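You operate a simulated robot arm through the tools that you are given. There is no shell and no other tool. Be economical: measure what you need, move in short steps, check, and stop when the job is done.

You are at the controls of a simulated two-armed robot. One attempt, no reset.

## Task
Take the cloth from the drawer end of the steel bench and lay it out flat on the top of the covering bench.

The check looks at the end state, three seconds after you hand in, the way a careful person would. Anything else that was tipped, shoved, dropped, spilled or broken makes it a failure. Flat cloth is picked up by pressing the open fingertips on it (5 to 10 N) and closing them slowly along it; thin cloth reads only 2 to 8 mm in the jaws.

## Robot
Two 7-joint arms with two-finger grippers on one trunk, on a base that drives. Base frame: it is fixed to the floor where the robot stands at the start and does not move with it; the origin is under the middle of the robot, x ahead of it, y to its left, z up; the surface under the hand at the start is at about z = 80. Readings come in cm, degrees, newtons and seconds.
The left shoulder is at the start at [5.1, 17.5, 117.7], the right one opposite. With the tool pointing down near the work surface each hand reaches from about 10 to 84 cm from the robot's upright axis, wherever it stands, measured 20 degrees to its own side. Places, roughly: top of the covering bench [70, 180, 80]. Payload 2.94 kg a hand.
The tool frame of a hand sits at the grasp point between the pads (the TCP): z along the fingers, y along the line on which they close. The tips reach 3 cm beyond it. The gripper opens to 13.8 cm. The gripper's body begins 10.9 cm behind the TCP.
Orientation is that of the tool frame in the base frame, as a unit quaternion [x, y, z, w]. With the fingers straight down and closing along the base's y, the tool's x points along the base's -x, its y along +y and its z along -z.

## Interface
- The arms move only by the tool step_arm. It takes "left_deltas", "right_deltas" or both (then of equal length, played together; a hand with none holds still); each is a list of rows, each a list of 7 numbers: the turn, a rotation vector about the tool's x, y, z in degrees, then the shift along the tool's x, y, z in m, then the gripper command, from -1 (fully open) to 1 (shut), values between in proportion. In form: [[rx, ry, rz, tx, ty, tz, hand], ...]. A call has 1 to 12 rows; each row shifts and turns the commanded pose from where the row before left it, along the tool's axes as they then stand. Each row takes 0.2 s and may step no farther than 5 cm and 8.6 degrees from the row before; otherwise, or with a gripper value out of range, the whole call is refused. A pose out of reach is approached as far as the arm can. The call stops where the force on the tool passes 40 N (or 10 N more than at its start, if that is more) or the arm is blocked; 0.2 s more then pass. The fingers move at their own pace and stop on an object; they squeeze with about 41 N. The grip force told is the motor's: it shows also when the fingers shut on nothing. Time passes only in rows, and 0.2 s behind the last, so rows that do not move let the fingers close. It gives the time, the measured TCP pose, the force on the tool (base axes), the opening and the grip force at its end, in the units of the frame above (readings bear some noise), with the torque about the TCP (base axes, N m) and any sound that the robot's microphone picked up.
- Cameras (640 x 400 px; columns grow to the right, rows downward): "scene" is now at [10.16, -0.25, 163.12]; the picture's right is [-0.06, -1.00, -0.00], its down [-0.93, 0.06, -0.36] and it looks along [0.36, -0.02, -0.93] (base axes); focal length 272 px, centre (320, 200). "left" rides on the left gripper at [7.1, -1.9, -14.6] in its tool frame; the picture's right is [0.26, 0.96, 0.00], its down [-0.85, 0.23, -0.48] and it looks along [-0.46, 0.12, 0.88] (tool axes); focal length 280 px, centre (320, 200). "right" rides on the right gripper at [7.1, 1.9, -14.6] in its tool frame; the picture's right is [-0.26, 0.96, 0.00], its down [-0.85, -0.23, -0.48] and it looks along [-0.46, -0.12, 0.88] (tool axes); focal length 280 px, centre (320, 200). There is no depth. A picture from a camera that has moved, and an enlarged one, comes with that camera's place and axes in the base frame and with its lens.
- snapshot(camera): a new picture of that camera. The clock stands still meanwhile.
- raise_lower(by): slides the trunk up (or, below 0, down) by that many cm; the arms and the scene camera ride with it, the base frame stays. It gives what a move gives, with no picture.
- drive_base(legs): drives the robot by 1 to 6 legs, each [ahead, turn to the left] in cm and degrees, along the robot's own axes; the way and the turn of a leg run together, so that a leg with both is an arc; at most 150 cm and 180 degrees a leg. The arms and the cameras ride along, it lands a little off, and it stops where it bumps. It gives what a move gives.
- pan_tilt(pan, tilt): turns the head with the scene camera to pan (to the left, within 120 degrees either way) and tilt (down, from -29 to 69), counted from straight ahead of the robot. It gives what a move gives.
- zoom(camera, box): a new picture of the part [left, top, right, bottom] of that camera's present view, enlarged. The clock stands still meanwhile.
- job_done(): hands the job in; it is judged then, once.

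Go step by step. Nothing tells you exact positions but the pictures and the camera data: compare them with the known pose of the tool, close in by small moves and look again before you grip or let go. The budget is 120 turns and 88 pictures, counting those below and the enlarged ones. Unless the task says otherwise, let go and move clear before handing in, and close with one line.

The tools are called by a JSON object that holds its "name" and its "arguments". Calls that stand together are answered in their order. step_arm: Moves the arms, as the interface text tells. Its arguments: {"type":"object","properties":{"left_deltas":{"type":"array"},"right_deltas":{"type":"array"}},"required":[]} The other tools are called the same way: raise_lower (by) slides the trunk up or down; drive_base (legs) drives the base; pan_tilt (pan, tilt) turns the head that bears the scene camera; snapshot (camera) takes a picture; zoom (camera, box) takes an enlarged picture of a part of a camera's view; job_done () hands the job in.

At the start:

```text
time_s: 0.0
left_ee_pos: [49.94, 11.18, 93.39]
left_orientation: [-0.001, 1.0, 0.0, -0.001]
left_ft_force: [-0.3, 0.2, 0.0]
left_wrist_torque: [0.0, 0.01, -0.03]
left_grip_width: 13.79
left_gripper_force: 0.0
right_ee_pos: [37.5, -21.46, 99.98]
right_orientation: [0.0, 1.0, 0.0, 0.0]
right_ft_force: [-0.2, -0.9, 0.5]
right_wrist_torque: [0.03, 0.01, 0.0]
right_grip_width: 13.83
right_gripper_force: 0.0
trunk travel left (down, up): [-35.0, 38.4]
robot x, y, heading: [0.06, -0.28, 0.2]
head pan, tilt: [-3.7, 68.8]
```

scene: 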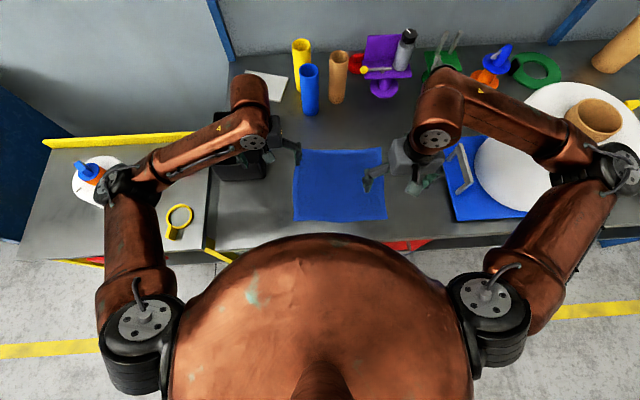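
right: 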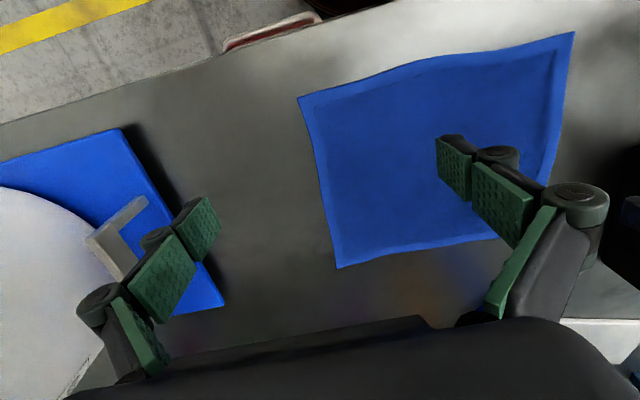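
left: 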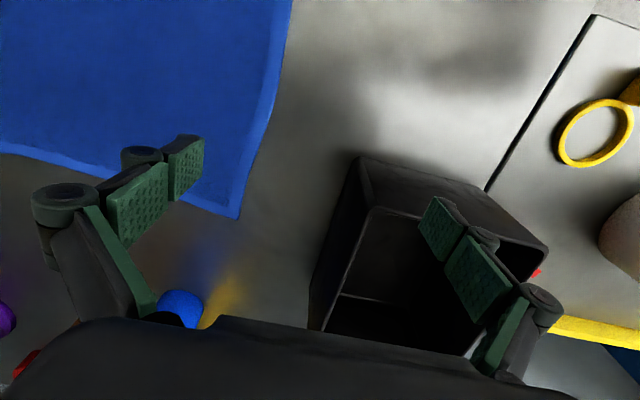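

The blue cloth lies on the steel bench around (48, -9), about 26 x 30 cm. I'll look around first, at the covering bench and for any other cloth.

{"name": "pan_tilt", "arguments": {"pan": 65, "tilt": 35}}

{"name": "snapshot", "arguments": {"camera": "scene"}}

{"name": "pan_tilt", "arguments": {"pan": -40, "tilt": 45}}

{"name": "snapshot", "arguments": {"camera": "scene"}}

```text
time_s: 1.4
left_ee_pos: [49.79, 11.34, 93.38]
left_orientation: [0.0, 1.0, 0.0, 0.0]
left_ft_force: [0.1, 0.1, 0.0]
left_wrist_torque: [-0.01, 0.0, 0.05]
left_grip_width: 13.79
left_gripper_force: 0.1
right_ee_pos: [37.38, -21.5, 99.9]
right_orientation: [0.0, 1.0, 0.0, 0.0]
right_ft_force: [-0.7, 0.6, 0.0]
right_wrist_torque: [-0.01, 0.02, 0.03]
right_grip_width: 13.8
right_gripper_force: 0.0
trunk travel left (down, up): [-35.0, 38.4]
robot x, y, heading: [-0.09, 0.11, -0.0]
head pan, tilt: [65.0, 35.0]
```

```text
84 pictures are left
camera scene: at [8.31, 8.08, 167.49], right [0.91, -0.42, 0.0], down [-0.24, -0.52, -0.82], along [0.35, 0.74, -0.57], focal length 272 px, centre (320, 200)
```

scene: 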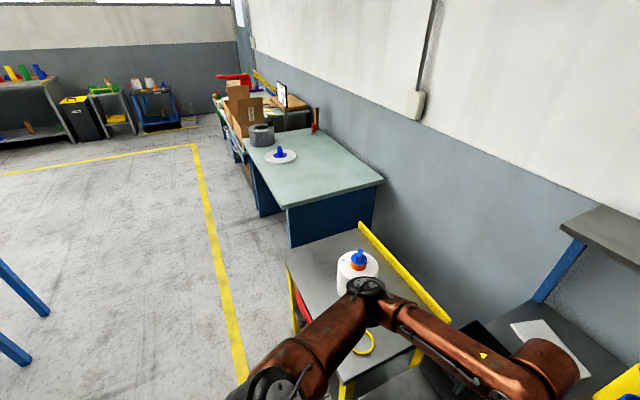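

```text
time_s: 3.2
left_ee_pos: [49.79, 11.22, 93.41]
left_orientation: [-0.001, 1.0, 0.0, 0.001]
left_ft_force: [-0.9, 0.3, 0.3]
left_wrist_torque: [-0.04, -0.05, 0.02]
left_grip_width: 13.81
left_gripper_force: 0.1
right_ee_pos: [37.57, -21.51, 99.89]
right_orientation: [0.0, 1.0, 0.0, -0.001]
right_ft_force: [-0.2, 0.1, -0.3]
right_wrist_torque: [0.02, 0.01, -0.01]
right_grip_width: 13.77
right_gripper_force: 0.0
trunk travel left (down, up): [-35.0, 38.4]
robot x, y, heading: [-0.14, -0.19, -0.3]
head pan, tilt: [-40.0, 45.0]
```

```text
83 pictures are left
camera scene: at [10.82, -5.12, 166.01], right [-0.64, -0.77, 0.0], down [-0.54, 0.45, -0.71], along [0.54, -0.45, -0.71], focal length 272 px, centre (320, 200)
```

scene: 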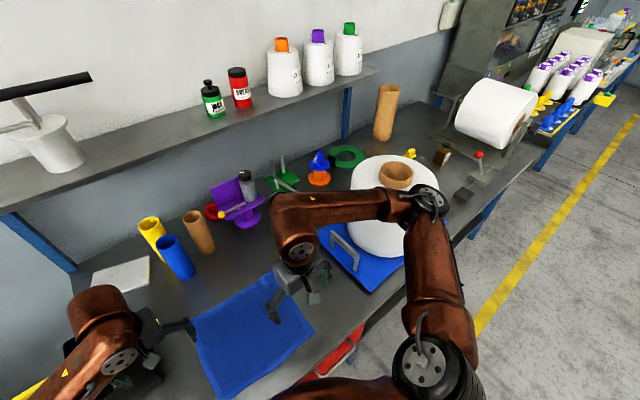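

The blue cloth above the drawers is the only cloth; the covering bench (green top) is clear around x 45–105, y 125–168. I'll move the hands above the two near corners and turn them so they close along x.

{"name": "step_arm", "arguments": {"left_deltas": [[0, 0, 0, 0.037, -0.024, -0.01, -0.5], [0, 0, 0, 0.037, -0.024, -0.01, -0.2], [0, 0, 0, 0.037, -0.024, -0.01, 0.4], [0, 0, 8.2, 0, 0, 0, 0.4], [0, 0, 8.2, 0, 0, 0, 0.4], [0, 0, 8.2, 0, 0, 0, 0.4], [0, 0, 8.2, 0, 0, 0, 0.4], [0, 0, 8.2, 0, 0, 0, 0.4], [0, 0, 8.2, 0, 0, 0, 0.4], [0, 0, 8.2, 0, 0, 0, 0.4], [0, 0, 8.2, 0, 0, 0, 0.4], [0, 0, 8.2, 0, 0, 0, 0.4]], "right_deltas": [[0, 0, 0, 0, 0.005, 0.01, -0.5], [0, 0, 0, 0, 0.005, 0.01, -0.2], [0, 0, 0, -0.005, 0.005, 0.015, 0.4], [0, 0, -8.2, 0, 0, 0, 0.4], [0, 0, -8.2, 0, 0, 0, 0.4], [0, 0, -8.2, 0, 0, 0, 0.4], [0, 0, -8.2, 0, 0, 0, 0.4], [0, 0, -8.2, 0, 0, 0, 0.4], [0, 0, -8.2, 0, 0, 0, 0.4], [0, 0, -8.2, 0, 0, 0, 0.4], [0, 0, -8.2, 0, 0, 0, 0.4], [0, 0, -8.2, 0, 0, 0, 0.4]]}}

{"name": "step_arm", "arguments": {"left_deltas": [[0, 0, 8.1, 0, 0, 0, 0.4], [0, 0, 8.1, 0, 0, 0, 0.4], [0, 0, 0, 0, 0, 0, 0.4]], "right_deltas": [[0, 0, -8.1, 0, 0, 0, 0.4], [0, 0, -8.1, 0, 0, 0, 0.4], [0, 0, 0, 0, 0, 0, 0.4]]}}

{"name": "pan_tilt", "arguments": {"pan": 0, "tilt": 66}}

{"name": "snapshot", "arguments": {"camera": "scene"}}

{"name": "snapshot", "arguments": {"camera": "left"}}

{"name": "snapshot", "arguments": {"camera": "right"}}

```text
time_s: 5.8
left_ee_pos: [38.83, 4.38, 96.53]
left_orientation: [0.602, 0.799, -0.001, 0.0]
left_ft_force: [0.4, 1.8, -0.1]
left_wrist_torque: [-0.1, 0.03, 0.03]
left_grip_width: 4.12
left_gripper_force: 0.1
right_ee_pos: [37.5, -15.67, 94.87]
right_orientation: [-0.566, 0.825, 0.009, 0.005]
right_ft_force: [0.1, 0.7, 0.1]
right_wrist_torque: [-0.11, 0.03, -0.01]
right_grip_width: 4.14
right_gripper_force: 0.0
right hand out of reach, approached as far as the arm can: row 12
trunk travel left (down, up): [-35.0, 38.4]
robot x, y, heading: [-0.43, 0.04, 0.3]
head pan, tilt: [-40.0, 45.0]
```

```text
time_s: 6.6
left_ee_pos: [38.67, 4.14, 96.58]
left_orientation: [0.708, 0.706, 0.0, -0.001]
left_ft_force: [-0.4, 0.5, -0.1]
left_wrist_torque: [-0.01, 0.01, 0.04]
left_grip_width: 4.13
left_gripper_force: 0.1
right_ee_pos: [36.44, -14.87, 92.91]
right_orientation: [-0.597, 0.802, 0.0, 0.008]
right_ft_force: [0.1, 1.0, 0.3]
right_wrist_torque: [-0.01, -0.02, 0.02]
right_grip_width: 4.17
right_gripper_force: 0.0
right hand out of reach, approached as far as the arm can: row 1, 2
trunk travel left (down, up): [-35.0, 38.4]
robot x, y, heading: [0.04, 0.13, 0.2]
head pan, tilt: [-40.0, 45.0]
```

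```text
time_s: 7.7
left_ee_pos: [38.81, 4.09, 96.49]
left_orientation: [0.707, 0.707, -0.001, 0.0]
left_ft_force: [-0.6, 1.0, -0.2]
left_wrist_torque: [0.0, -0.02, 0.01]
left_grip_width: 4.16
left_gripper_force: 0.1
right_ee_pos: [36.56, -14.72, 92.86]
right_orientation: [-0.598, 0.801, 0.002, 0.007]
right_ft_force: [0.1, -0.5, -0.1]
right_wrist_torque: [0.0, 0.0, 0.0]
right_grip_width: 4.13
right_gripper_force: 0.1
trunk travel left (down, up): [-35.0, 38.4]
robot x, y, heading: [0.04, 0.06, -0.1]
head pan, tilt: [0.0, 66.0]
```

```text
82 pictures are left
camera scene: at [10.53, 0.09, 163.4], right [0.0, -1.0, 0.0], down [-0.91, 0.0, -0.41], along [0.41, 0.0, -0.91], focal length 272 px, centre (320, 200)
```

scene: 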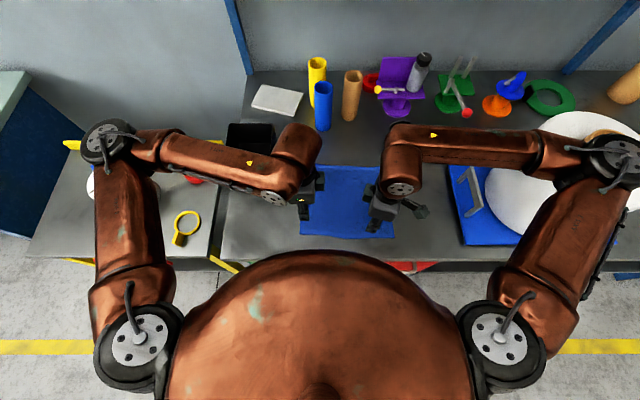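

```text
81 pictures are left
camera left: at [36.83, 11.07, 111.11], right [0.96, 0.26, 0.0], down [0.23, -0.85, 0.48], along [0.12, -0.46, -0.88], focal length 280 px, centre (320, 200)
```

left: 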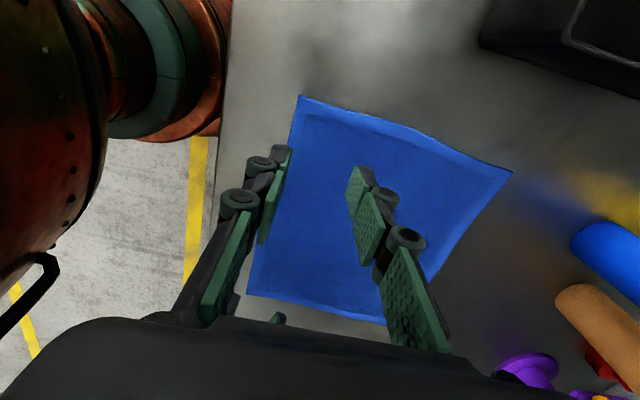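

```text
80 pictures are left
camera right: at [32.42, -21.27, 107.53], right [-0.85, 0.53, 0.0], down [0.46, 0.74, 0.49], along [0.26, 0.41, -0.87], focal length 280 px, centre (320, 200)
```

right: 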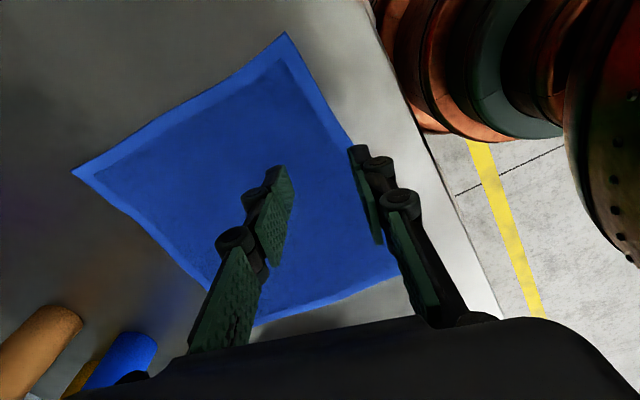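

Left hand is turned fully, the right one stops at about 73°. I'll back the base 12 cm so that both arms work less cramped, and try the right turn again while re-centring the hands.

{"name": "drive_base", "arguments": {"legs": [[-12, 0]]}}

{"name": "step_arm", "arguments": {"right_deltas": [[0, 0, 0, -0.01, 0.04, -0.01, 0.4], [0, 0, 0, 0.035, 0.03, -0.01, 0.4], [0, 0, 0, 0.035, 0.03, 0, 0.4], [0, 0, -8, 0, 0, 0, 0.4], [0, 0, -8, 0, 0, 0, 0.4], [0, 0, 0, 0, 0, 0, 0.4]], "left_deltas": [[0, 0, 0, 0, 0.04, 0, 0.4], [0, 0, 0, 0, 0.04, 0, 0.4], [0, 0, 0, 0, 0.04, 0, 0.4], [0, 0, 0, 0, 0, 0, 0.4], [0, 0, 0, 0, 0, 0, 0.4], [0, 0, 0, 0, 0, 0, 0.4]]}}

```text
time_s: 8.9
left_ee_pos: [27.76, 4.19, 96.27]
left_orientation: [0.706, 0.708, -0.004, -0.003]
left_ft_force: [-0.3, 0.5, -0.6]
left_wrist_torque: [0.0, 0.02, 0.01]
left_grip_width: 4.13
left_gripper_force: 0.0
right_ee_pos: [25.58, -14.85, 92.88]
right_orientation: [-0.597, 0.802, 0.004, 0.005]
right_ft_force: [-0.3, -0.2, -0.8]
right_wrist_torque: [0.02, 0.0, -0.01]
right_grip_width: 4.15
right_gripper_force: 0.2
trunk travel left (down, up): [-35.0, 38.4]
robot x, y, heading: [-11.88, -0.22, -0.2]
head pan, tilt: [0.0, 66.0]
```

```text
time_s: 10.3
left_ee_pos: [37.88, 3.97, 96.93]
left_orientation: [0.706, 0.708, 0.004, 0.004]
left_ft_force: [0.7, -0.6, -1.1]
left_wrist_torque: [0.02, 0.01, 0.0]
left_grip_width: 4.13
left_gripper_force: 0.1
right_ee_pos: [16.67, -15.33, 95.19]
right_orientation: [-0.704, 0.71, -0.003, 0.012]
right_ft_force: [-0.4, 0.5, -0.1]
right_wrist_torque: [-0.01, -0.01, 0.01]
right_grip_width: 4.14
right_gripper_force: 0.0
right hand out of reach, approached as far as the arm can: row 3
trunk travel left (down, up): [-35.0, 38.4]
robot x, y, heading: [-11.63, -0.11, -0.1]
head pan, tilt: [0.0, 66.0]
```

The right hand turned fully; I just shifted it the wrong way. Now I bring it out over its corner (38, -19.5).

{"name": "step_arm", "arguments": {"right_deltas": [[0, 0, 0, 0.008, -0.043, 0, 0.4], [0, 0, 0, 0.008, -0.043, 0, 0.4], [0, 0, 0, 0.008, -0.043, 0, 0.4], [0, 0, 0, 0.008, -0.043, 0, 0.4], [0, 0, 0, 0.008, -0.043, 0, 0.4], [0, 0, 0, 0, 0, 0, 0.4]]}}

{"name": "snapshot", "arguments": {"camera": "left"}}

{"name": "snapshot", "arguments": {"camera": "right"}}

{"name": "snapshot", "arguments": {"camera": "scene"}}

```text
time_s: 11.7
left_ee_pos: [37.72, 3.97, 97.0]
left_orientation: [0.706, 0.708, 0.004, 0.004]
left_ft_force: [0.0, -1.4, 0.0]
left_wrist_torque: [-0.02, 0.03, 0.03]
left_grip_width: 4.14
left_gripper_force: 0.1
right_ee_pos: [17.73, -13.98, 96.79]
right_orientation: [-0.703, 0.711, -0.004, 0.012]
right_ft_force: [-1.0, -0.8, 0.3]
right_wrist_torque: [0.0, 0.0, 0.02]
right_grip_width: 4.12
right_gripper_force: 0.0
right hand out of reach, approached as far as the arm can: row 1, 2, 3, 4, 5
trunk travel left (down, up): [-35.0, 38.4]
robot x, y, heading: [-11.89, -0.09, 0.2]
head pan, tilt: [0.0, 66.0]
```

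```text
79 pictures are left
camera left: at [35.71, 10.98, 111.49], right [0.96, 0.26, 0.01], down [0.23, -0.85, 0.48], along [0.14, -0.46, -0.88], focal length 280 px, centre (320, 200)
```

left: 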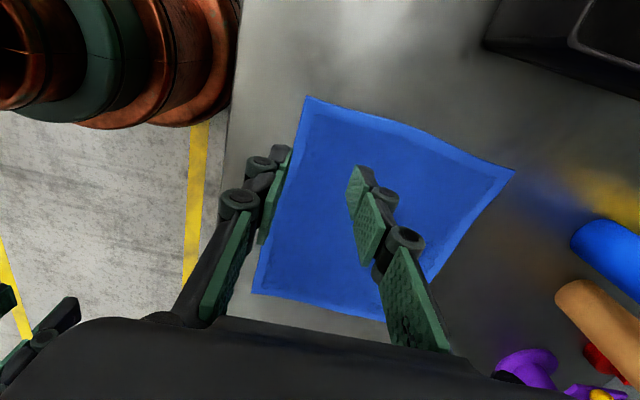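

```text
78 pictures are left
camera right: at [15.23, -21.25, 111.45], right [-0.96, 0.27, -0.02], down [0.23, 0.84, 0.49], along [0.15, 0.47, -0.87], focal length 280 px, centre (320, 200)
```

right: 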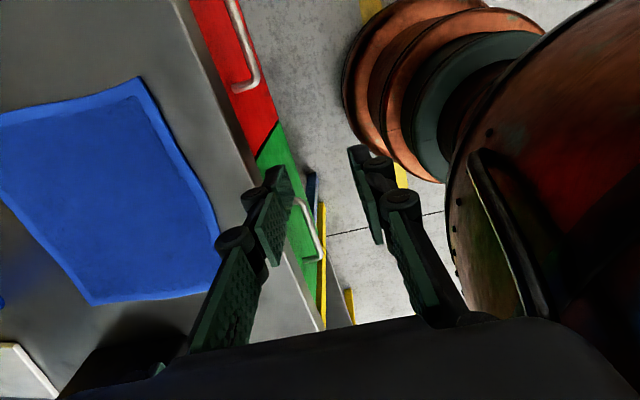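

```text
77 pictures are left
camera scene: at [-1.14, 0.13, 163.4], right [0.0, -1.0, 0.0], down [-0.91, 0.0, -0.41], along [0.41, 0.0, -0.91], focal length 272 px, centre (320, 200)
```

scene: 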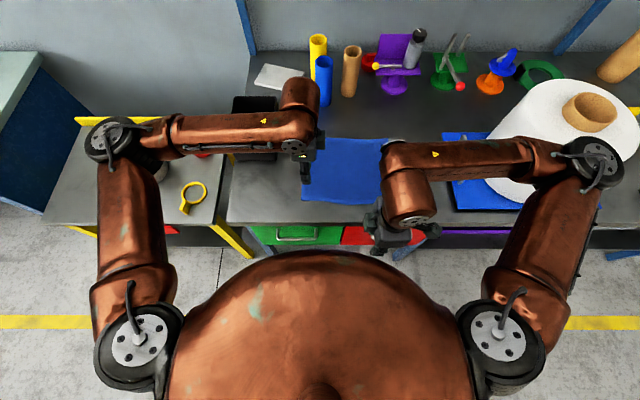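

The wrist limit blocks the right hand this way round; I'll turn it the other way (same orientation as the left), half a turn.

{"name": "step_arm", "arguments": {"right_deltas": [[0, 0, 8.2, 0, 0, 0, 0.4], [0, 0, 8.2, 0, 0, 0, 0.4], [0, 0, 8.2, 0, 0, 0, 0.4], [0, 0, 8.2, 0, 0, 0, 0.4], [0, 0, 8.2, 0, 0, 0, 0.4], [0, 0, 8.2, 0, 0, 0, 0.4], [0, 0, 8.2, 0, 0, 0, 0.4], [0, 0, 8.2, 0, 0, 0, 0.4], [0, 0, 8.2, 0, 0, 0, 0.4], [0, 0, 8.2, 0, 0, 0, 0.4], [0, 0, 8.2, 0, 0, 0, 0.4], [0, 0, 0, 0, 0, 0, 0.4]]}}

```text
time_s: 14.3
left_ee_pos: [37.77, 3.94, 96.92]
left_orientation: [0.706, 0.708, 0.004, 0.004]
left_ft_force: [0.4, -0.3, 1.0]
left_wrist_torque: [0.02, -0.01, 0.01]
left_grip_width: 4.13
left_gripper_force: 0.1
right_ee_pos: [17.7, -13.88, 97.25]
right_orientation: [0.008, 1.0, 0.006, 0.012]
right_ft_force: [-0.9, -0.6, 0.0]
right_wrist_torque: [-0.01, -0.01, 0.01]
right_grip_width: 4.15
right_gripper_force: 0.0
trunk travel left (down, up): [-35.0, 38.4]
robot x, y, heading: [-11.86, 0.51, 0.2]
head pan, tilt: [0.0, 66.0]
```

{"name": "step_arm", "arguments": {"right_deltas": [[0, 0, 0, -0.042, -0.014, 0, 0.4], [0, 0, 0, -0.042, -0.014, 0, 0.4], [0, 0, 0, -0.042, -0.014, 0, 0.4], [0, 0, 0, -0.042, -0.014, 0, 0.4], [0, 0, 0, -0.037, 0, 0, 0.4], [0, 0, 8.2, 0, 0, 0, 0.4], [0, 0, 8.2, 0, 0, 0, 0.4], [0, 0, 8.2, 0, 0, 0, 0.4], [0, 0, 8.2, 0, 0, 0, 0.4], [0, 0, 8.2, 0, 0, 0, 0.4], [0, 0, 8.2, 0, 0, 0, 0.4], [0, 0, 8.2, 0, 0, 0, 0.4]]}}

{"name": "step_arm", "arguments": {"right_deltas": [[0, 0, 8.2, 0, 0, 0, 0.4], [0, 0, 8.2, 0, 0, 0, 0.4], [0, 0, 8.2, 0, 0, 0, 0.4], [0, 0, 8.2, 0, 0, 0, 0.4], [0, 0, 0, 0, 0, 0, 0.4]]}}

{"name": "snapshot", "arguments": {"camera": "right"}}

{"name": "snapshot", "arguments": {"camera": "scene"}}

```text
time_s: 16.9
left_ee_pos: [37.77, 4.0, 97.0]
left_orientation: [0.706, 0.709, 0.004, 0.004]
left_ft_force: [-0.2, -0.5, 1.0]
left_wrist_torque: [0.01, -0.01, 0.03]
left_grip_width: 4.16
left_gripper_force: 0.1
right_ee_pos: [38.31, -19.63, 97.81]
right_orientation: [0.487, 0.873, 0.01, 0.007]
right_ft_force: [0.0, -0.1, 0.5]
right_wrist_torque: [0.01, -0.01, 0.0]
right_grip_width: 4.16
right_gripper_force: 0.0
trunk travel left (down, up): [-35.0, 38.4]
robot x, y, heading: [-11.45, 0.13, -0.0]
head pan, tilt: [0.0, 66.0]
```

```text
time_s: 18.1
left_ee_pos: [37.81, 3.8, 96.93]
left_orientation: [0.706, 0.708, 0.004, 0.003]
left_ft_force: [0.9, -1.1, -0.5]
left_wrist_torque: [0.0, 0.02, 0.02]
left_grip_width: 4.16
left_gripper_force: 0.1
right_ee_pos: [38.17, -19.71, 97.84]
right_orientation: [0.714, 0.7, 0.013, 0.003]
right_ft_force: [-0.3, -0.1, -1.0]
right_wrist_torque: [0.01, 0.0, 0.02]
right_grip_width: 4.13
right_gripper_force: 0.2
trunk travel left (down, up): [-35.0, 38.4]
robot x, y, heading: [-11.61, -0.06, 0.0]
head pan, tilt: [0.0, 66.0]
```

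```text
76 pictures are left
camera right: at [39.85, -12.85, 112.63], right [0.96, -0.28, 0.02], down [-0.26, -0.85, 0.46], along [-0.11, -0.45, -0.89], focal length 280 px, centre (320, 200)
```

right: 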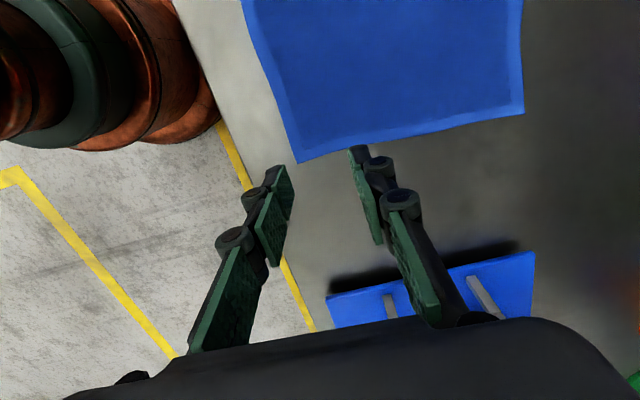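

```text
75 pictures are left
camera scene: at [-1.15, 0.11, 163.4], right [0.0, -1.0, 0.0], down [-0.91, 0.0, -0.41], along [0.41, 0.0, -0.91], focal length 272 px, centre (320, 200)
```

scene: 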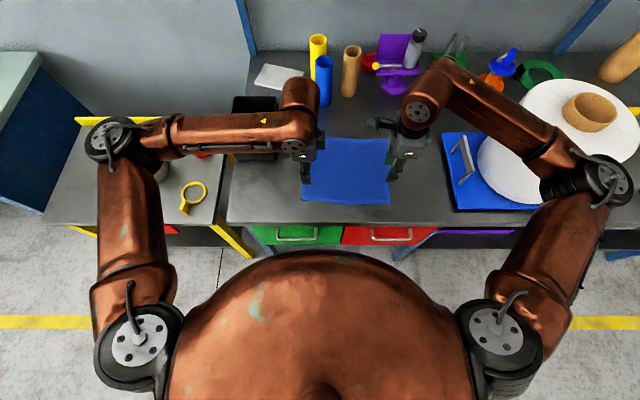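

Both hands are now above their corners (left corner (36, 6.3), right (34.8, -23.5)). I trim the positions and descend to just above the cloth.

{"name": "step_arm", "arguments": {"left_deltas": [[0, 0, 0, 0, 0.016, 0.03, 0.4], [0, 0, 0, 0, 0, 0.03, 0.4], [0, 0, 0, 0, 0, 0.03, 0.4], [0, 0, 0, 0, 0, 0.032, 0.4], [0, 0, 0, 0, 0, 0, 0.4]], "right_deltas": [[0, 0, 0, -0.016, 0.003, 0.032, 0.4], [0, 0, 0, 0, 0, 0.032, 0.4], [0, 0, 0, 0, 0, 0.032, 0.4], [0, 0, 0, 0, 0, 0.034, 0.4], [0, 0, 0, 0, 0, 0, 0.4]]}}

{"name": "snapshot", "arguments": {"camera": "left"}}

{"name": "snapshot", "arguments": {"camera": "right"}}

```text
time_s: 19.3
left_ee_pos: [39.62, 3.93, 84.87]
left_orientation: [0.706, 0.708, 0.004, 0.003]
left_ft_force: [-0.5, -0.4, -0.6]
left_wrist_torque: [0.0, -0.01, 0.0]
left_grip_width: 4.14
left_gripper_force: 0.1
right_ee_pos: [38.78, -21.27, 84.93]
right_orientation: [0.713, 0.701, 0.013, 0.004]
right_ft_force: [0.0, -0.9, -0.4]
right_wrist_torque: [0.0, -0.04, 0.02]
right_grip_width: 4.13
right_gripper_force: 0.0
trunk travel left (down, up): [-35.0, 38.4]
robot x, y, heading: [-11.16, 0.08, 0.3]
head pan, tilt: [0.0, 66.0]
```

```text
74 pictures are left
camera left: at [37.51, 11.04, 99.43], right [0.96, 0.26, 0.01], down [0.23, -0.85, 0.48], along [0.14, -0.46, -0.88], focal length 280 px, centre (320, 200)
```

left: 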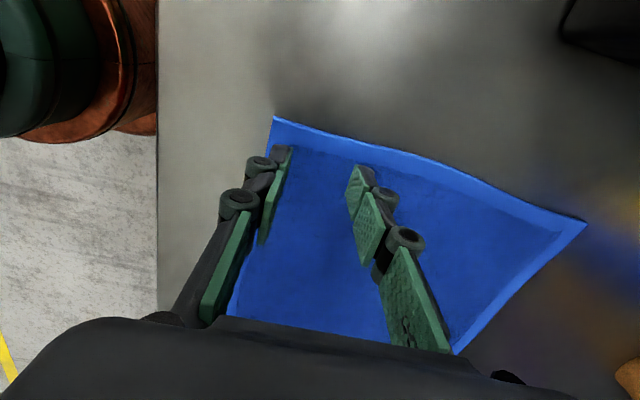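

```text
73 pictures are left
camera right: at [40.38, -14.34, 99.72], right [0.96, -0.28, 0.02], down [-0.26, -0.85, 0.46], along [-0.11, -0.45, -0.89], focal length 280 px, centre (320, 200)
```

right: 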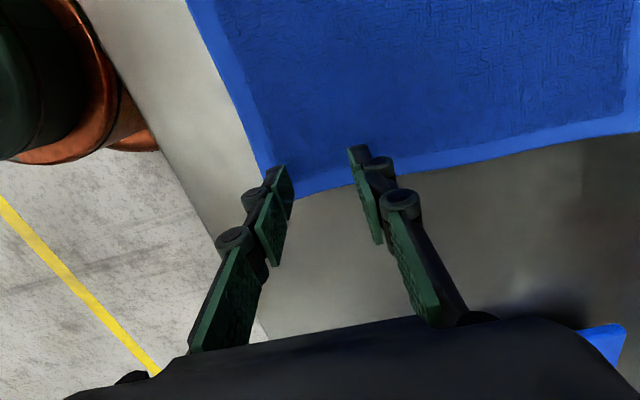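

Left is well placed; right should shift 1 cm inward. Then descend near contact.

{"name": "step_arm", "arguments": {"left_deltas": [[0, 0, 0, 0, -0.002, 0.007, 0.4], [0, 0, 0, 0, 0, 0.006, 0.4], [0, 0, 0, 0, 0, 0, 0.4]], "right_deltas": [[0, 0, 0, 0.01, -0.002, 0.007, 0.4], [0, 0, 0, 0, 0, 0.006, 0.4], [0, 0, 0, 0, 0, 0, 0.4]]}}

{"name": "step_arm", "arguments": {"left_deltas": [[0, 0, 0, 0, 0, 0.003, 0.4], [0, 0, 0, 0, 0, 0, 0.4]], "right_deltas": [[0, 0, 0, 0, 0, 0.003, 0.4], [0, 0, 0, 0, 0, 0, 0.4]]}}

```text
time_s: 20.1
left_ee_pos: [39.48, 4.16, 83.58]
left_orientation: [0.706, 0.708, 0.004, 0.004]
left_ft_force: [-1.0, -0.5, -0.4]
left_wrist_torque: [0.02, -0.03, -0.01]
left_grip_width: 4.14
left_gripper_force: 0.1
right_ee_pos: [38.73, -20.1, 83.49]
right_orientation: [0.713, 0.701, 0.012, 0.005]
right_ft_force: [0.2, 0.3, 0.5]
right_wrist_torque: [-0.02, 0.02, 0.02]
right_grip_width: 4.13
right_gripper_force: 0.1
trunk travel left (down, up): [-35.0, 38.4]
robot x, y, heading: [-11.76, 0.15, -0.1]
head pan, tilt: [0.0, 66.0]
```

```text
time_s: 20.7
left_ee_pos: [39.47, 4.12, 83.39]
left_orientation: [0.706, 0.708, 0.005, 0.004]
left_ft_force: [0.0, 0.9, 5.6]
left_wrist_torque: [-0.01, 0.09, 0.02]
left_grip_width: 4.13
left_gripper_force: 0.0
right_ee_pos: [38.62, -20.1, 83.4]
right_orientation: [0.713, 0.701, 0.012, 0.004]
right_ft_force: [-1.1, -1.7, 7.0]
right_wrist_torque: [-0.06, 0.13, 0.0]
right_grip_width: 4.18
right_gripper_force: 0.1
trunk travel left (down, up): [-35.0, 38.4]
robot x, y, heading: [-11.94, -0.02, 0.2]
head pan, tilt: [0.0, 66.0]
```

Contact at 5.6 N and 7 N, as wanted. Closing slowly.

{"name": "step_arm", "arguments": {"left_deltas": [[0, 0, 0, 0, 0, 0, 0.45], [0, 0, 0, 0, 0, 0, 0.5], [0, 0, 0, 0, 0, 0, 0.55], [0, 0, 0, 0, 0, 0, 0.6], [0, 0, 0, 0, 0, 0, 0.65], [0, 0, 0, 0, 0, 0, 0.7], [0, 0, 0, 0, 0, 0, 0.75], [0, 0, 0, 0, 0, 0, 0.8], [0, 0, 0, 0, 0, 0, 0.85], [0, 0, 0, 0, 0, 0, 0.9], [0, 0, 0, 0, 0, 0, 0.95], [0, 0, 0, 0, 0, 0, 1]], "right_deltas": [[0, 0, 0, 0, 0, 0, 0.45], [0, 0, 0, 0, 0, 0, 0.5], [0, 0, 0, 0, 0, 0, 0.55], [0, 0, 0, 0, 0, 0, 0.6], [0, 0, 0, 0, 0, 0, 0.65], [0, 0, 0, 0, 0, 0, 0.7], [0, 0, 0, 0, 0, 0, 0.75], [0, 0, 0, 0, 0, 0, 0.8], [0, 0, 0, 0, 0, 0, 0.85], [0, 0, 0, 0, 0, 0, 0.9], [0, 0, 0, 0, 0, 0, 0.95], [0, 0, 0, 0, 0, 0, 1]]}}

{"name": "step_arm", "arguments": {"left_deltas": [[0, 0, 0, 0, 0, 0, 1], [0, 0, 0, 0, 0, 0, 1]], "right_deltas": [[0, 0, 0, 0, 0, 0, 1], [0, 0, 0, 0, 0, 0, 1]]}}

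{"name": "snapshot", "arguments": {"camera": "left"}}

{"name": "snapshot", "arguments": {"camera": "right"}}

```text
time_s: 23.3
left_ee_pos: [39.56, 4.17, 83.24]
left_orientation: [0.706, 0.708, 0.004, 0.003]
left_ft_force: [0.2, 0.2, 0.2]
left_wrist_torque: [-0.06, 0.03, -0.01]
left_grip_width: 0.46
left_gripper_force: 33.4
right_ee_pos: [38.59, -20.09, 83.21]
right_orientation: [0.713, 0.701, 0.013, 0.004]
right_ft_force: [0.1, 0.3, 2.2]
right_wrist_torque: [0.02, 0.06, 0.03]
right_grip_width: 0.46
right_gripper_force: 33.3
trunk travel left (down, up): [-35.0, 38.4]
robot x, y, heading: [-11.53, 0.1, -0.0]
head pan, tilt: [0.0, 66.0]
```

```text
time_s: 23.9
left_ee_pos: [39.43, 4.16, 83.3]
left_orientation: [0.706, 0.708, 0.004, 0.005]
left_ft_force: [-1.3, 0.9, 0.3]
left_wrist_torque: [-0.09, 0.24, -0.01]
left_grip_width: 0.29
left_gripper_force: 27.2
right_ee_pos: [38.51, -20.02, 83.31]
right_orientation: [0.713, 0.701, 0.012, 0.004]
right_ft_force: [-0.1, 0.6, 2.8]
right_wrist_torque: [0.02, 0.02, 0.05]
right_grip_width: 0.44
right_gripper_force: 33.4
trunk travel left (down, up): [-35.0, 38.4]
robot x, y, heading: [-11.67, -0.2, 0.1]
head pan, tilt: [0.0, 66.0]
```

```text
72 pictures are left
camera left: at [37.36, 11.18, 97.85], right [0.96, 0.26, 0.01], down [0.23, -0.85, 0.48], along [0.14, -0.46, -0.88], focal length 280 px, centre (320, 200)
```

left: 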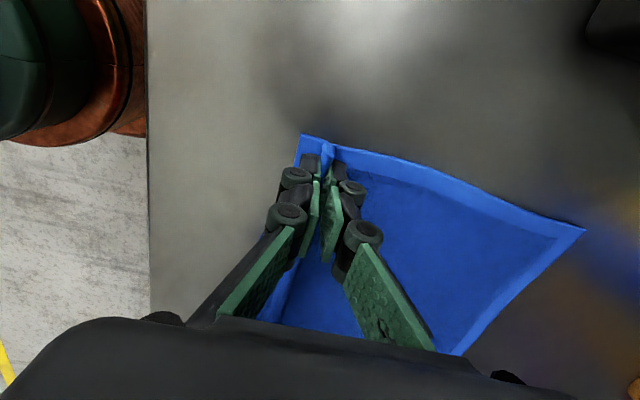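

```text
71 pictures are left
camera right: at [40.19, -13.2, 98.04], right [0.96, -0.28, 0.02], down [-0.26, -0.85, 0.46], along [-0.11, -0.45, -0.89], focal length 280 px, centre (320, 200)
```

right: 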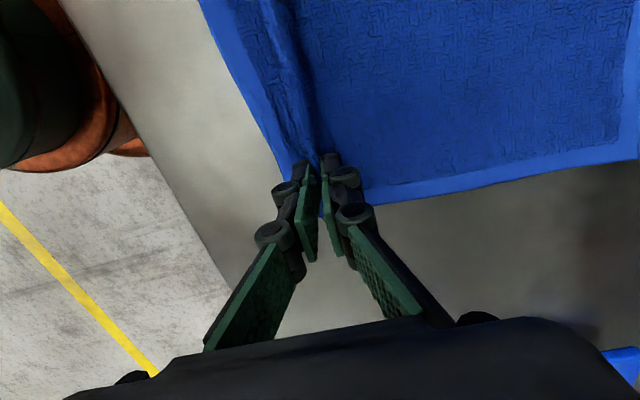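

Both hands hold a fold of cloth. Lift 8 cm slowly and check.

{"name": "step_arm", "arguments": {"left_deltas": [[0, 0, 0, 0, 0, -0.01, 1], [0, 0, 0, 0, 0, -0.01, 1], [0, 0, 0, 0, 0, -0.015, 1], [0, 0, 0, 0, 0, -0.015, 1], [0, 0, 0, 0, 0, -0.015, 1], [0, 0, 0, 0, 0, -0.015, 1], [0, 0, 0, 0, 0, 0, 1]], "right_deltas": [[0, 0, 0, 0, 0, -0.01, 1], [0, 0, 0, 0, 0, -0.01, 1], [0, 0, 0, 0, 0, -0.015, 1], [0, 0, 0, 0, 0, -0.015, 1], [0, 0, 0, 0, 0, -0.015, 1], [0, 0, 0, 0, 0, -0.015, 1], [0, 0, 0, 0, 0, 0, 1]]}}

{"name": "snapshot", "arguments": {"camera": "left"}}

{"name": "snapshot", "arguments": {"camera": "right"}}

{"name": "snapshot", "arguments": {"camera": "scene"}}

```text
time_s: 25.5
left_ee_pos: [39.63, 4.14, 91.28]
left_orientation: [0.706, 0.708, 0.003, 0.003]
left_ft_force: [-0.4, -0.4, -2.2]
left_wrist_torque: [0.02, 0.02, -0.01]
left_grip_width: 0.62
left_gripper_force: 40.2
right_ee_pos: [38.42, -20.15, 91.28]
right_orientation: [0.713, 0.701, 0.012, 0.004]
right_ft_force: [-0.1, 0.7, 1.1]
right_wrist_torque: [-0.01, 0.01, -0.01]
right_grip_width: 0.46
right_gripper_force: 33.2
trunk travel left (down, up): [-35.0, 38.4]
robot x, y, heading: [-11.85, -0.1, 0.2]
head pan, tilt: [0.0, 66.0]
```

```text
70 pictures are left
camera left: at [37.48, 11.16, 105.86], right [0.96, 0.27, 0.01], down [0.23, -0.85, 0.48], along [0.14, -0.46, -0.88], focal length 280 px, centre (320, 200)
```

left: 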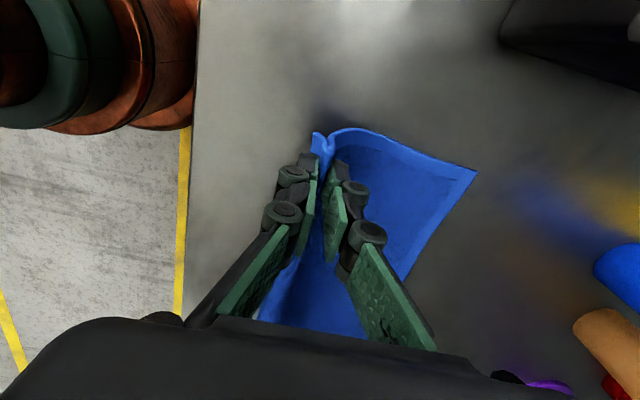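

```text
69 pictures are left
camera right: at [40.07, -13.33, 106.08], right [0.96, -0.28, 0.02], down [-0.26, -0.85, 0.46], along [-0.11, -0.45, -0.89], focal length 280 px, centre (320, 200)
```

right: 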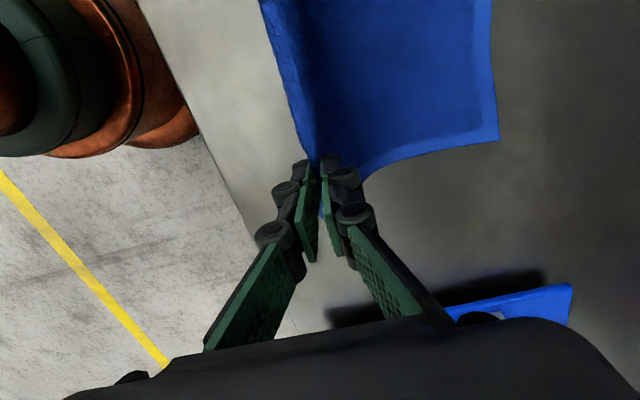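

```text
68 pictures are left
camera scene: at [-1.13, 0.09, 163.39], right [0.0, -1.0, 0.0], down [-0.91, 0.0, -0.41], along [0.41, 0.0, -0.91], focal length 272 px, centre (320, 200)
```

scene: 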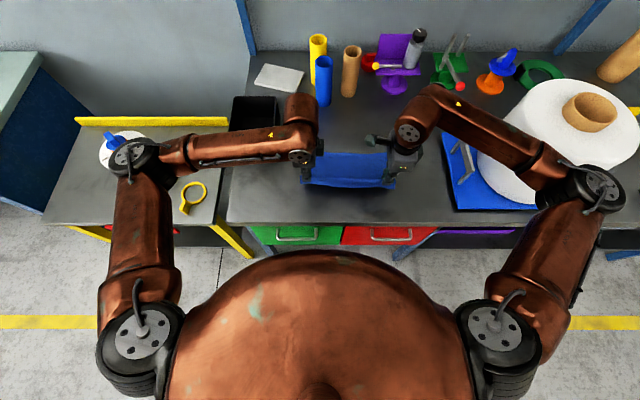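

Both grips hold and the cloth lifts as a clean sheet. I'll raise the trunk to clear everything, and look behind before backing.

{"name": "raise_lower", "arguments": {"by": 28}}

{"name": "pan_tilt", "arguments": {"pan": 118, "tilt": 35}}

{"name": "snapshot", "arguments": {"camera": "scene"}}

{"name": "pan_tilt", "arguments": {"pan": -118, "tilt": 35}}

{"name": "snapshot", "arguments": {"camera": "scene"}}

{"name": "pan_tilt", "arguments": {"pan": 0, "tilt": 60}}

{"name": "snapshot", "arguments": {"camera": "scene"}}

```text
time_s: 28.3
left_ee_pos: [39.54, 4.23, 119.18]
left_orientation: [0.706, 0.709, 0.003, 0.004]
left_ft_force: [0.8, 0.4, 3.5]
left_wrist_torque: [-0.04, -0.03, 0.02]
left_grip_width: 0.29
left_gripper_force: 27.3
right_ee_pos: [38.22, -20.19, 119.11]
right_orientation: [0.713, 0.701, 0.013, 0.003]
right_ft_force: [0.9, 1.5, -0.8]
right_wrist_torque: [0.02, 0.02, 0.05]
right_grip_width: 0.47
right_gripper_force: 34.0
trunk travel left (down, up): [-63.0, 10.4]
robot x, y, heading: [-11.53, -0.15, 0.2]
head pan, tilt: [0.0, 66.0]
```

```text
time_s: 30.3
left_ee_pos: [39.5, 4.16, 119.16]
left_orientation: [0.706, 0.709, 0.004, 0.004]
left_ft_force: [0.9, -0.9, -0.5]
left_wrist_torque: [-0.01, -0.01, 0.01]
left_grip_width: 0.74
left_gripper_force: 35.6
right_ee_pos: [38.46, -20.2, 119.08]
right_orientation: [0.713, 0.701, 0.012, 0.004]
right_ft_force: [0.5, 0.7, 0.2]
right_wrist_torque: [0.01, 0.01, 0.05]
right_grip_width: 0.47
right_gripper_force: 33.1
trunk travel left (down, up): [-63.0, 10.4]
robot x, y, heading: [-11.8, -0.41, 0.2]
head pan, tilt: [118.0, 35.0]
```

```text
67 pictures are left
camera scene: at [-17.73, 7.84, 195.49], right [0.88, 0.47, 0.0], down [0.27, -0.51, -0.82], along [-0.39, 0.72, -0.57], focal length 272 px, centre (320, 200)
```

scene: 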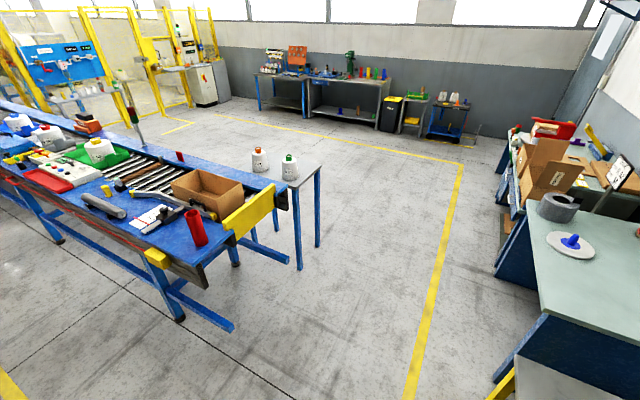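

```text
time_s: 33.7
left_ee_pos: [39.45, 4.02, 119.2]
left_orientation: [0.706, 0.708, 0.003, 0.003]
left_ft_force: [-0.4, -0.5, -1.6]
left_wrist_torque: [0.03, -0.01, 0.05]
left_grip_width: 0.71
left_gripper_force: 34.0
right_ee_pos: [38.37, -20.24, 119.19]
right_orientation: [0.713, 0.701, 0.012, 0.005]
right_ft_force: [0.8, 0.5, 0.1]
right_wrist_torque: [0.01, 0.01, 0.04]
right_grip_width: 0.46
right_gripper_force: 33.9
trunk travel left (down, up): [-63.0, 10.4]
robot x, y, heading: [-11.67, 0.0, -0.2]
head pan, tilt: [-118.0, 35.0]
```

```text
66 pictures are left
camera scene: at [-17.71, -7.72, 195.49], right [-0.88, 0.47, 0.0], down [0.27, 0.51, -0.82], along [-0.38, -0.72, -0.57], focal length 272 px, centre (320, 200)
```

scene: 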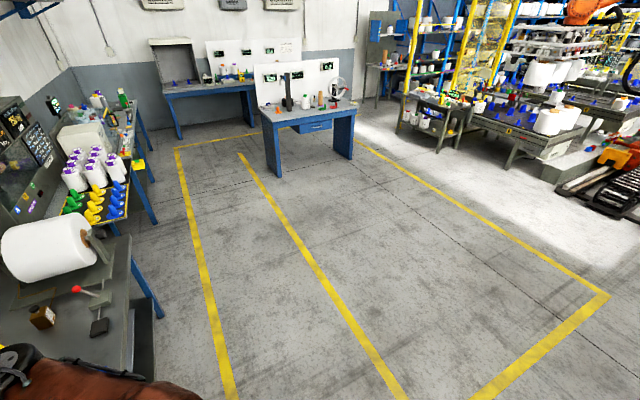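

```text
time_s: 35.6
left_ee_pos: [39.68, 4.14, 119.16]
left_orientation: [0.706, 0.708, 0.003, 0.004]
left_ft_force: [0.7, -1.1, -1.0]
left_wrist_torque: [0.01, -0.03, -0.01]
left_grip_width: 0.73
left_gripper_force: 33.7
right_ee_pos: [38.43, -20.28, 119.24]
right_orientation: [0.713, 0.701, 0.012, 0.004]
right_ft_force: [0.0, 1.1, 0.2]
right_wrist_torque: [0.04, 0.07, 0.02]
right_grip_width: 0.47
right_gripper_force: 33.1
trunk travel left (down, up): [-63.0, 10.4]
robot x, y, heading: [-11.69, -0.36, 0.2]
head pan, tilt: [0.0, 60.0]
```

```text
65 pictures are left
camera scene: at [-6.93, 0.06, 192.06], right [0.0, -1.0, 0.0], down [-0.87, 0.0, -0.5], along [0.5, 0.0, -0.87], focal length 272 px, centre (320, 200)
```

scene: 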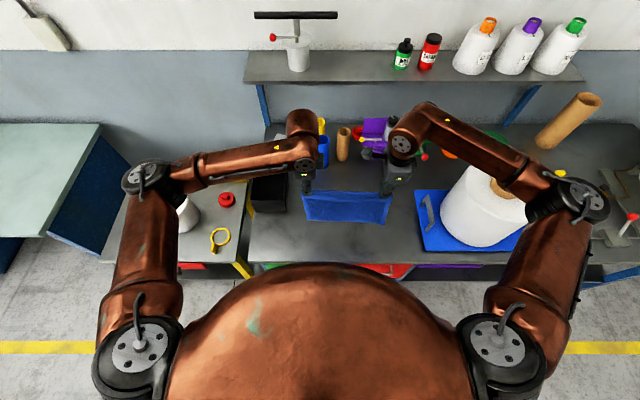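

Clear floor behind, conveyor at x < -110. I back up 30 cm, turn left 90°, and drive about 150 cm along the benches; the cloth hangs in front with clearance.

{"name": "drive_base", "arguments": {"legs": [[-32, 0], [0, 90]]}}

{"name": "snapshot", "arguments": {"camera": "scene"}}

```text
time_s: 41.5
left_ee_pos: [-46.31, 51.37, 119.2]
left_orientation: [0.018, 1.0, 0.007, 0.0]
left_ft_force: [0.9, 2.9, 2.8]
left_wrist_torque: [0.23, -0.03, -0.06]
left_grip_width: 0.25
left_gripper_force: 28.2
right_ee_pos: [-22.09, 49.43, 119.16]
right_orientation: [0.029, 1.0, 0.011, -0.006]
right_ft_force: [-1.3, 0.1, 2.3]
right_wrist_torque: [0.1, -0.03, -0.02]
right_grip_width: 0.47
right_gripper_force: 37.2
trunk travel left (down, up): [-63.0, 10.4]
robot x, y, heading: [-44.11, -0.07, 88.0]
head pan, tilt: [0.0, 60.0]
```

```text
64 pictures are left
camera scene: at [-44.13, 5.05, 192.06], right [1.0, -0.04, 0.0], down [-0.03, -0.87, -0.5], along [0.02, 0.5, -0.87], focal length 272 px, centre (320, 200)
```

scene: 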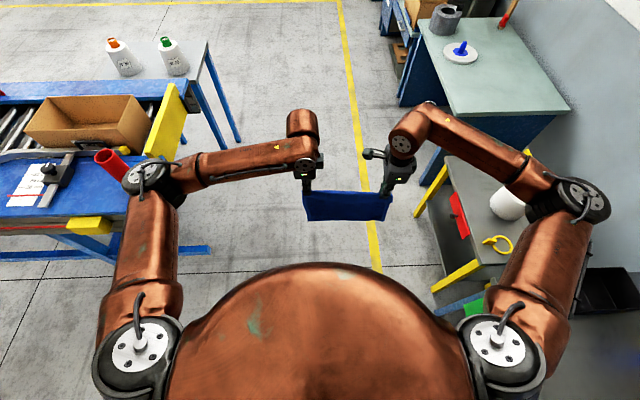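

Clearances are good on both sides. Driving on along +y.

{"name": "drive_base", "arguments": {"legs": [[0, 2.5], [75, 0], [78, 0]]}}

{"name": "pan_tilt", "arguments": {"pan": -70, "tilt": 45}}

{"name": "snapshot", "arguments": {"camera": "scene"}}

```text
time_s: 49.8
left_ee_pos: [-47.27, 204.15, 119.22]
left_orientation: [0.006, 1.0, 0.005, 0.0]
left_ft_force: [1.9, 0.1, -2.2]
left_wrist_torque: [0.01, -0.05, -0.02]
left_grip_width: 0.59
left_gripper_force: 36.1
right_ee_pos: [-22.88, 202.7, 119.1]
right_orientation: [0.016, 1.0, 0.01, -0.006]
right_ft_force: [-1.5, 0.3, 4.6]
right_wrist_torque: [0.09, 0.04, -0.01]
right_grip_width: 0.27
right_gripper_force: 31.8
trunk travel left (down, up): [-63.0, 10.4]
robot x, y, heading: [-43.92, 152.43, 89.2]
head pan, tilt: [0.0, 60.0]
```

```text
time_s: 51.2
left_ee_pos: [-47.29, 204.2, 119.2]
left_orientation: [0.005, 1.0, 0.005, 0.0]
left_ft_force: [0.6, -1.0, -0.2]
left_wrist_torque: [0.05, -0.08, 0.0]
left_grip_width: 0.23
left_gripper_force: 28.5
right_ee_pos: [-22.75, 202.84, 119.07]
right_orientation: [0.016, 1.0, 0.011, -0.006]
right_ft_force: [-1.0, -0.2, -2.0]
right_wrist_torque: [0.01, -0.01, -0.01]
right_grip_width: 0.58
right_gripper_force: 32.9
trunk travel left (down, up): [-63.0, 10.4]
robot x, y, heading: [-43.76, 152.84, 89.4]
head pan, tilt: [-70.0, 45.0]
```

```text
63 pictures are left
camera scene: at [-36.35, 153.98, 194.01], right [0.33, -0.94, 0.0], down [-0.67, -0.23, -0.71], along [0.67, 0.23, -0.71], focal length 272 px, centre (320, 200)
```

scene: 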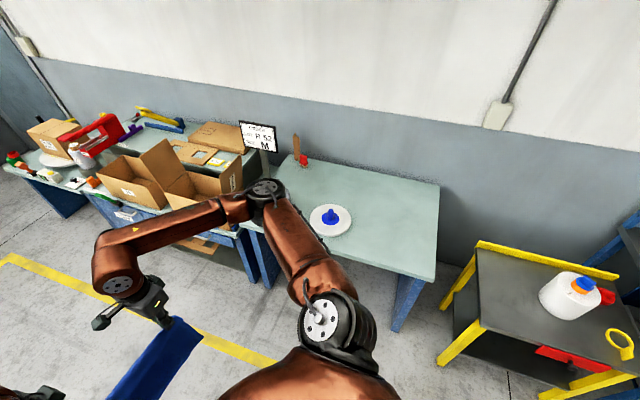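

The bench is as computed: front edge x≈40, right end y≈125.5, reel plate from y≈169. I turn right to face it and stop short first.

{"name": "drive_base", "arguments": {"legs": [[0, -89.4], [25, 0]]}}

{"name": "pan_tilt", "arguments": {"pan": 0, "tilt": 55}}

{"name": "snapshot", "arguments": {"camera": "scene"}}

```text
time_s: 56.8
left_ee_pos: [30.8, 158.27, 119.6]
left_orientation: [0.701, 0.713, 0.006, 0.006]
left_ft_force: [-1.0, -0.7, 1.8]
left_wrist_torque: [0.01, -0.15, -0.01]
left_grip_width: 0.34
left_gripper_force: 29.5
right_ee_pos: [30.18, 133.74, 119.48]
right_orientation: [0.708, 0.706, 0.016, 0.007]
right_ft_force: [0.3, 0.4, 1.3]
right_wrist_torque: [-0.03, -0.07, -0.02]
right_grip_width: 0.56
right_gripper_force: 37.2
trunk travel left (down, up): [-63.0, 10.4]
robot x, y, heading: [-19.48, 153.52, 0.9]
head pan, tilt: [-70.0, 45.0]
```

```text
time_s: 58.2
left_ee_pos: [31.5, 158.19, 119.34]
left_orientation: [0.702, 0.712, 0.004, 0.005]
left_ft_force: [1.0, -0.5, -0.8]
left_wrist_torque: [-0.01, -0.03, 0.0]
left_grip_width: 0.4
left_gripper_force: 30.2
right_ee_pos: [30.78, 133.74, 119.17]
right_orientation: [0.708, 0.707, 0.012, 0.003]
right_ft_force: [1.0, 1.2, -1.0]
right_wrist_torque: [0.03, 0.01, 0.01]
right_grip_width: 0.49
right_gripper_force: 37.1
trunk travel left (down, up): [-63.0, 10.4]
robot x, y, heading: [-19.39, 153.3, 1.1]
head pan, tilt: [0.0, 55.0]
```

```text
62 pictures are left
camera scene: at [-13.98, 153.46, 192.66], right [0.02, -1.0, 0.0], down [-0.82, -0.01, -0.57], along [0.57, 0.01, -0.82], focal length 272 px, centre (320, 200)
```

scene: 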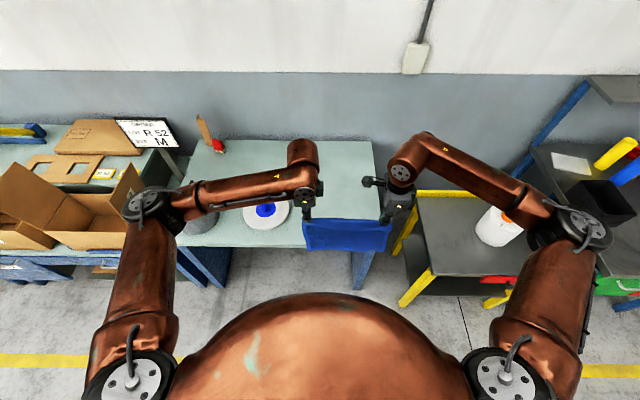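

The approach is straight and clear. Drive the last 26 cm so the hands are over the bench.

{"name": "drive_base", "arguments": {"legs": [[26, -1]]}}

{"name": "snapshot", "arguments": {"camera": "scene"}}

{"name": "snapshot", "arguments": {"camera": "left"}}

{"name": "snapshot", "arguments": {"camera": "right"}}

```text
time_s: 60.1
left_ee_pos: [57.72, 157.8, 119.35]
left_orientation: [0.706, 0.708, 0.006, 0.005]
left_ft_force: [0.4, -1.3, 1.3]
left_wrist_torque: [0.0, 0.01, -0.03]
left_grip_width: 0.39
left_gripper_force: 35.2
right_ee_pos: [56.6, 133.26, 119.41]
right_orientation: [0.713, 0.701, 0.014, 0.005]
right_ft_force: [-0.2, 0.9, -0.6]
right_wrist_torque: [0.01, -0.04, 0.01]
right_grip_width: 0.49
right_gripper_force: 32.3
trunk travel left (down, up): [-63.0, 10.4]
robot x, y, heading: [7.11, 154.01, 0.1]
head pan, tilt: [0.0, 55.0]
```

```text
61 pictures are left
camera scene: at [11.96, 153.68, 192.69], right [0.0, -1.0, 0.0], down [-0.82, 0.0, -0.58], along [0.58, 0.0, -0.82], focal length 272 px, centre (320, 200)
```

scene: 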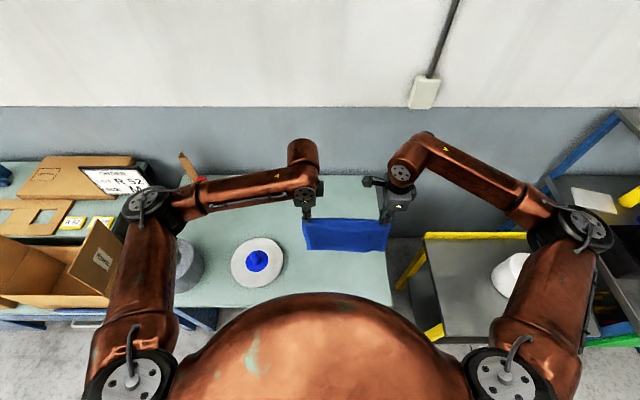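

```text
60 pictures are left
camera left: at [55.6, 164.81, 133.99], right [0.96, 0.26, 0.01], down [0.22, -0.85, 0.48], along [0.14, -0.46, -0.88], focal length 280 px, centre (320, 200)
```

left: 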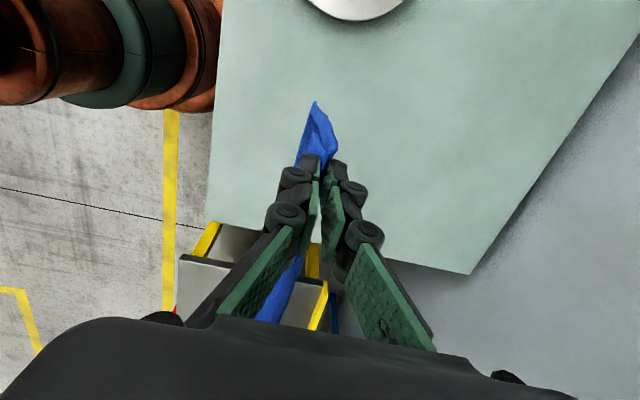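

```text
59 pictures are left
camera right: at [58.26, 140.23, 134.23], right [0.96, -0.28, 0.02], down [-0.26, -0.85, 0.46], along [-0.11, -0.45, -0.89], focal length 280 px, centre (320, 200)
```

right: 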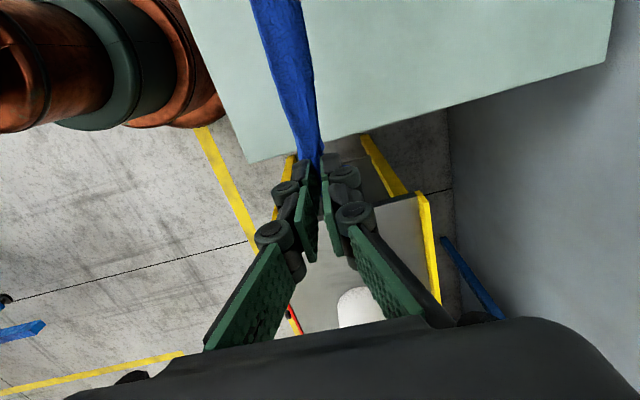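

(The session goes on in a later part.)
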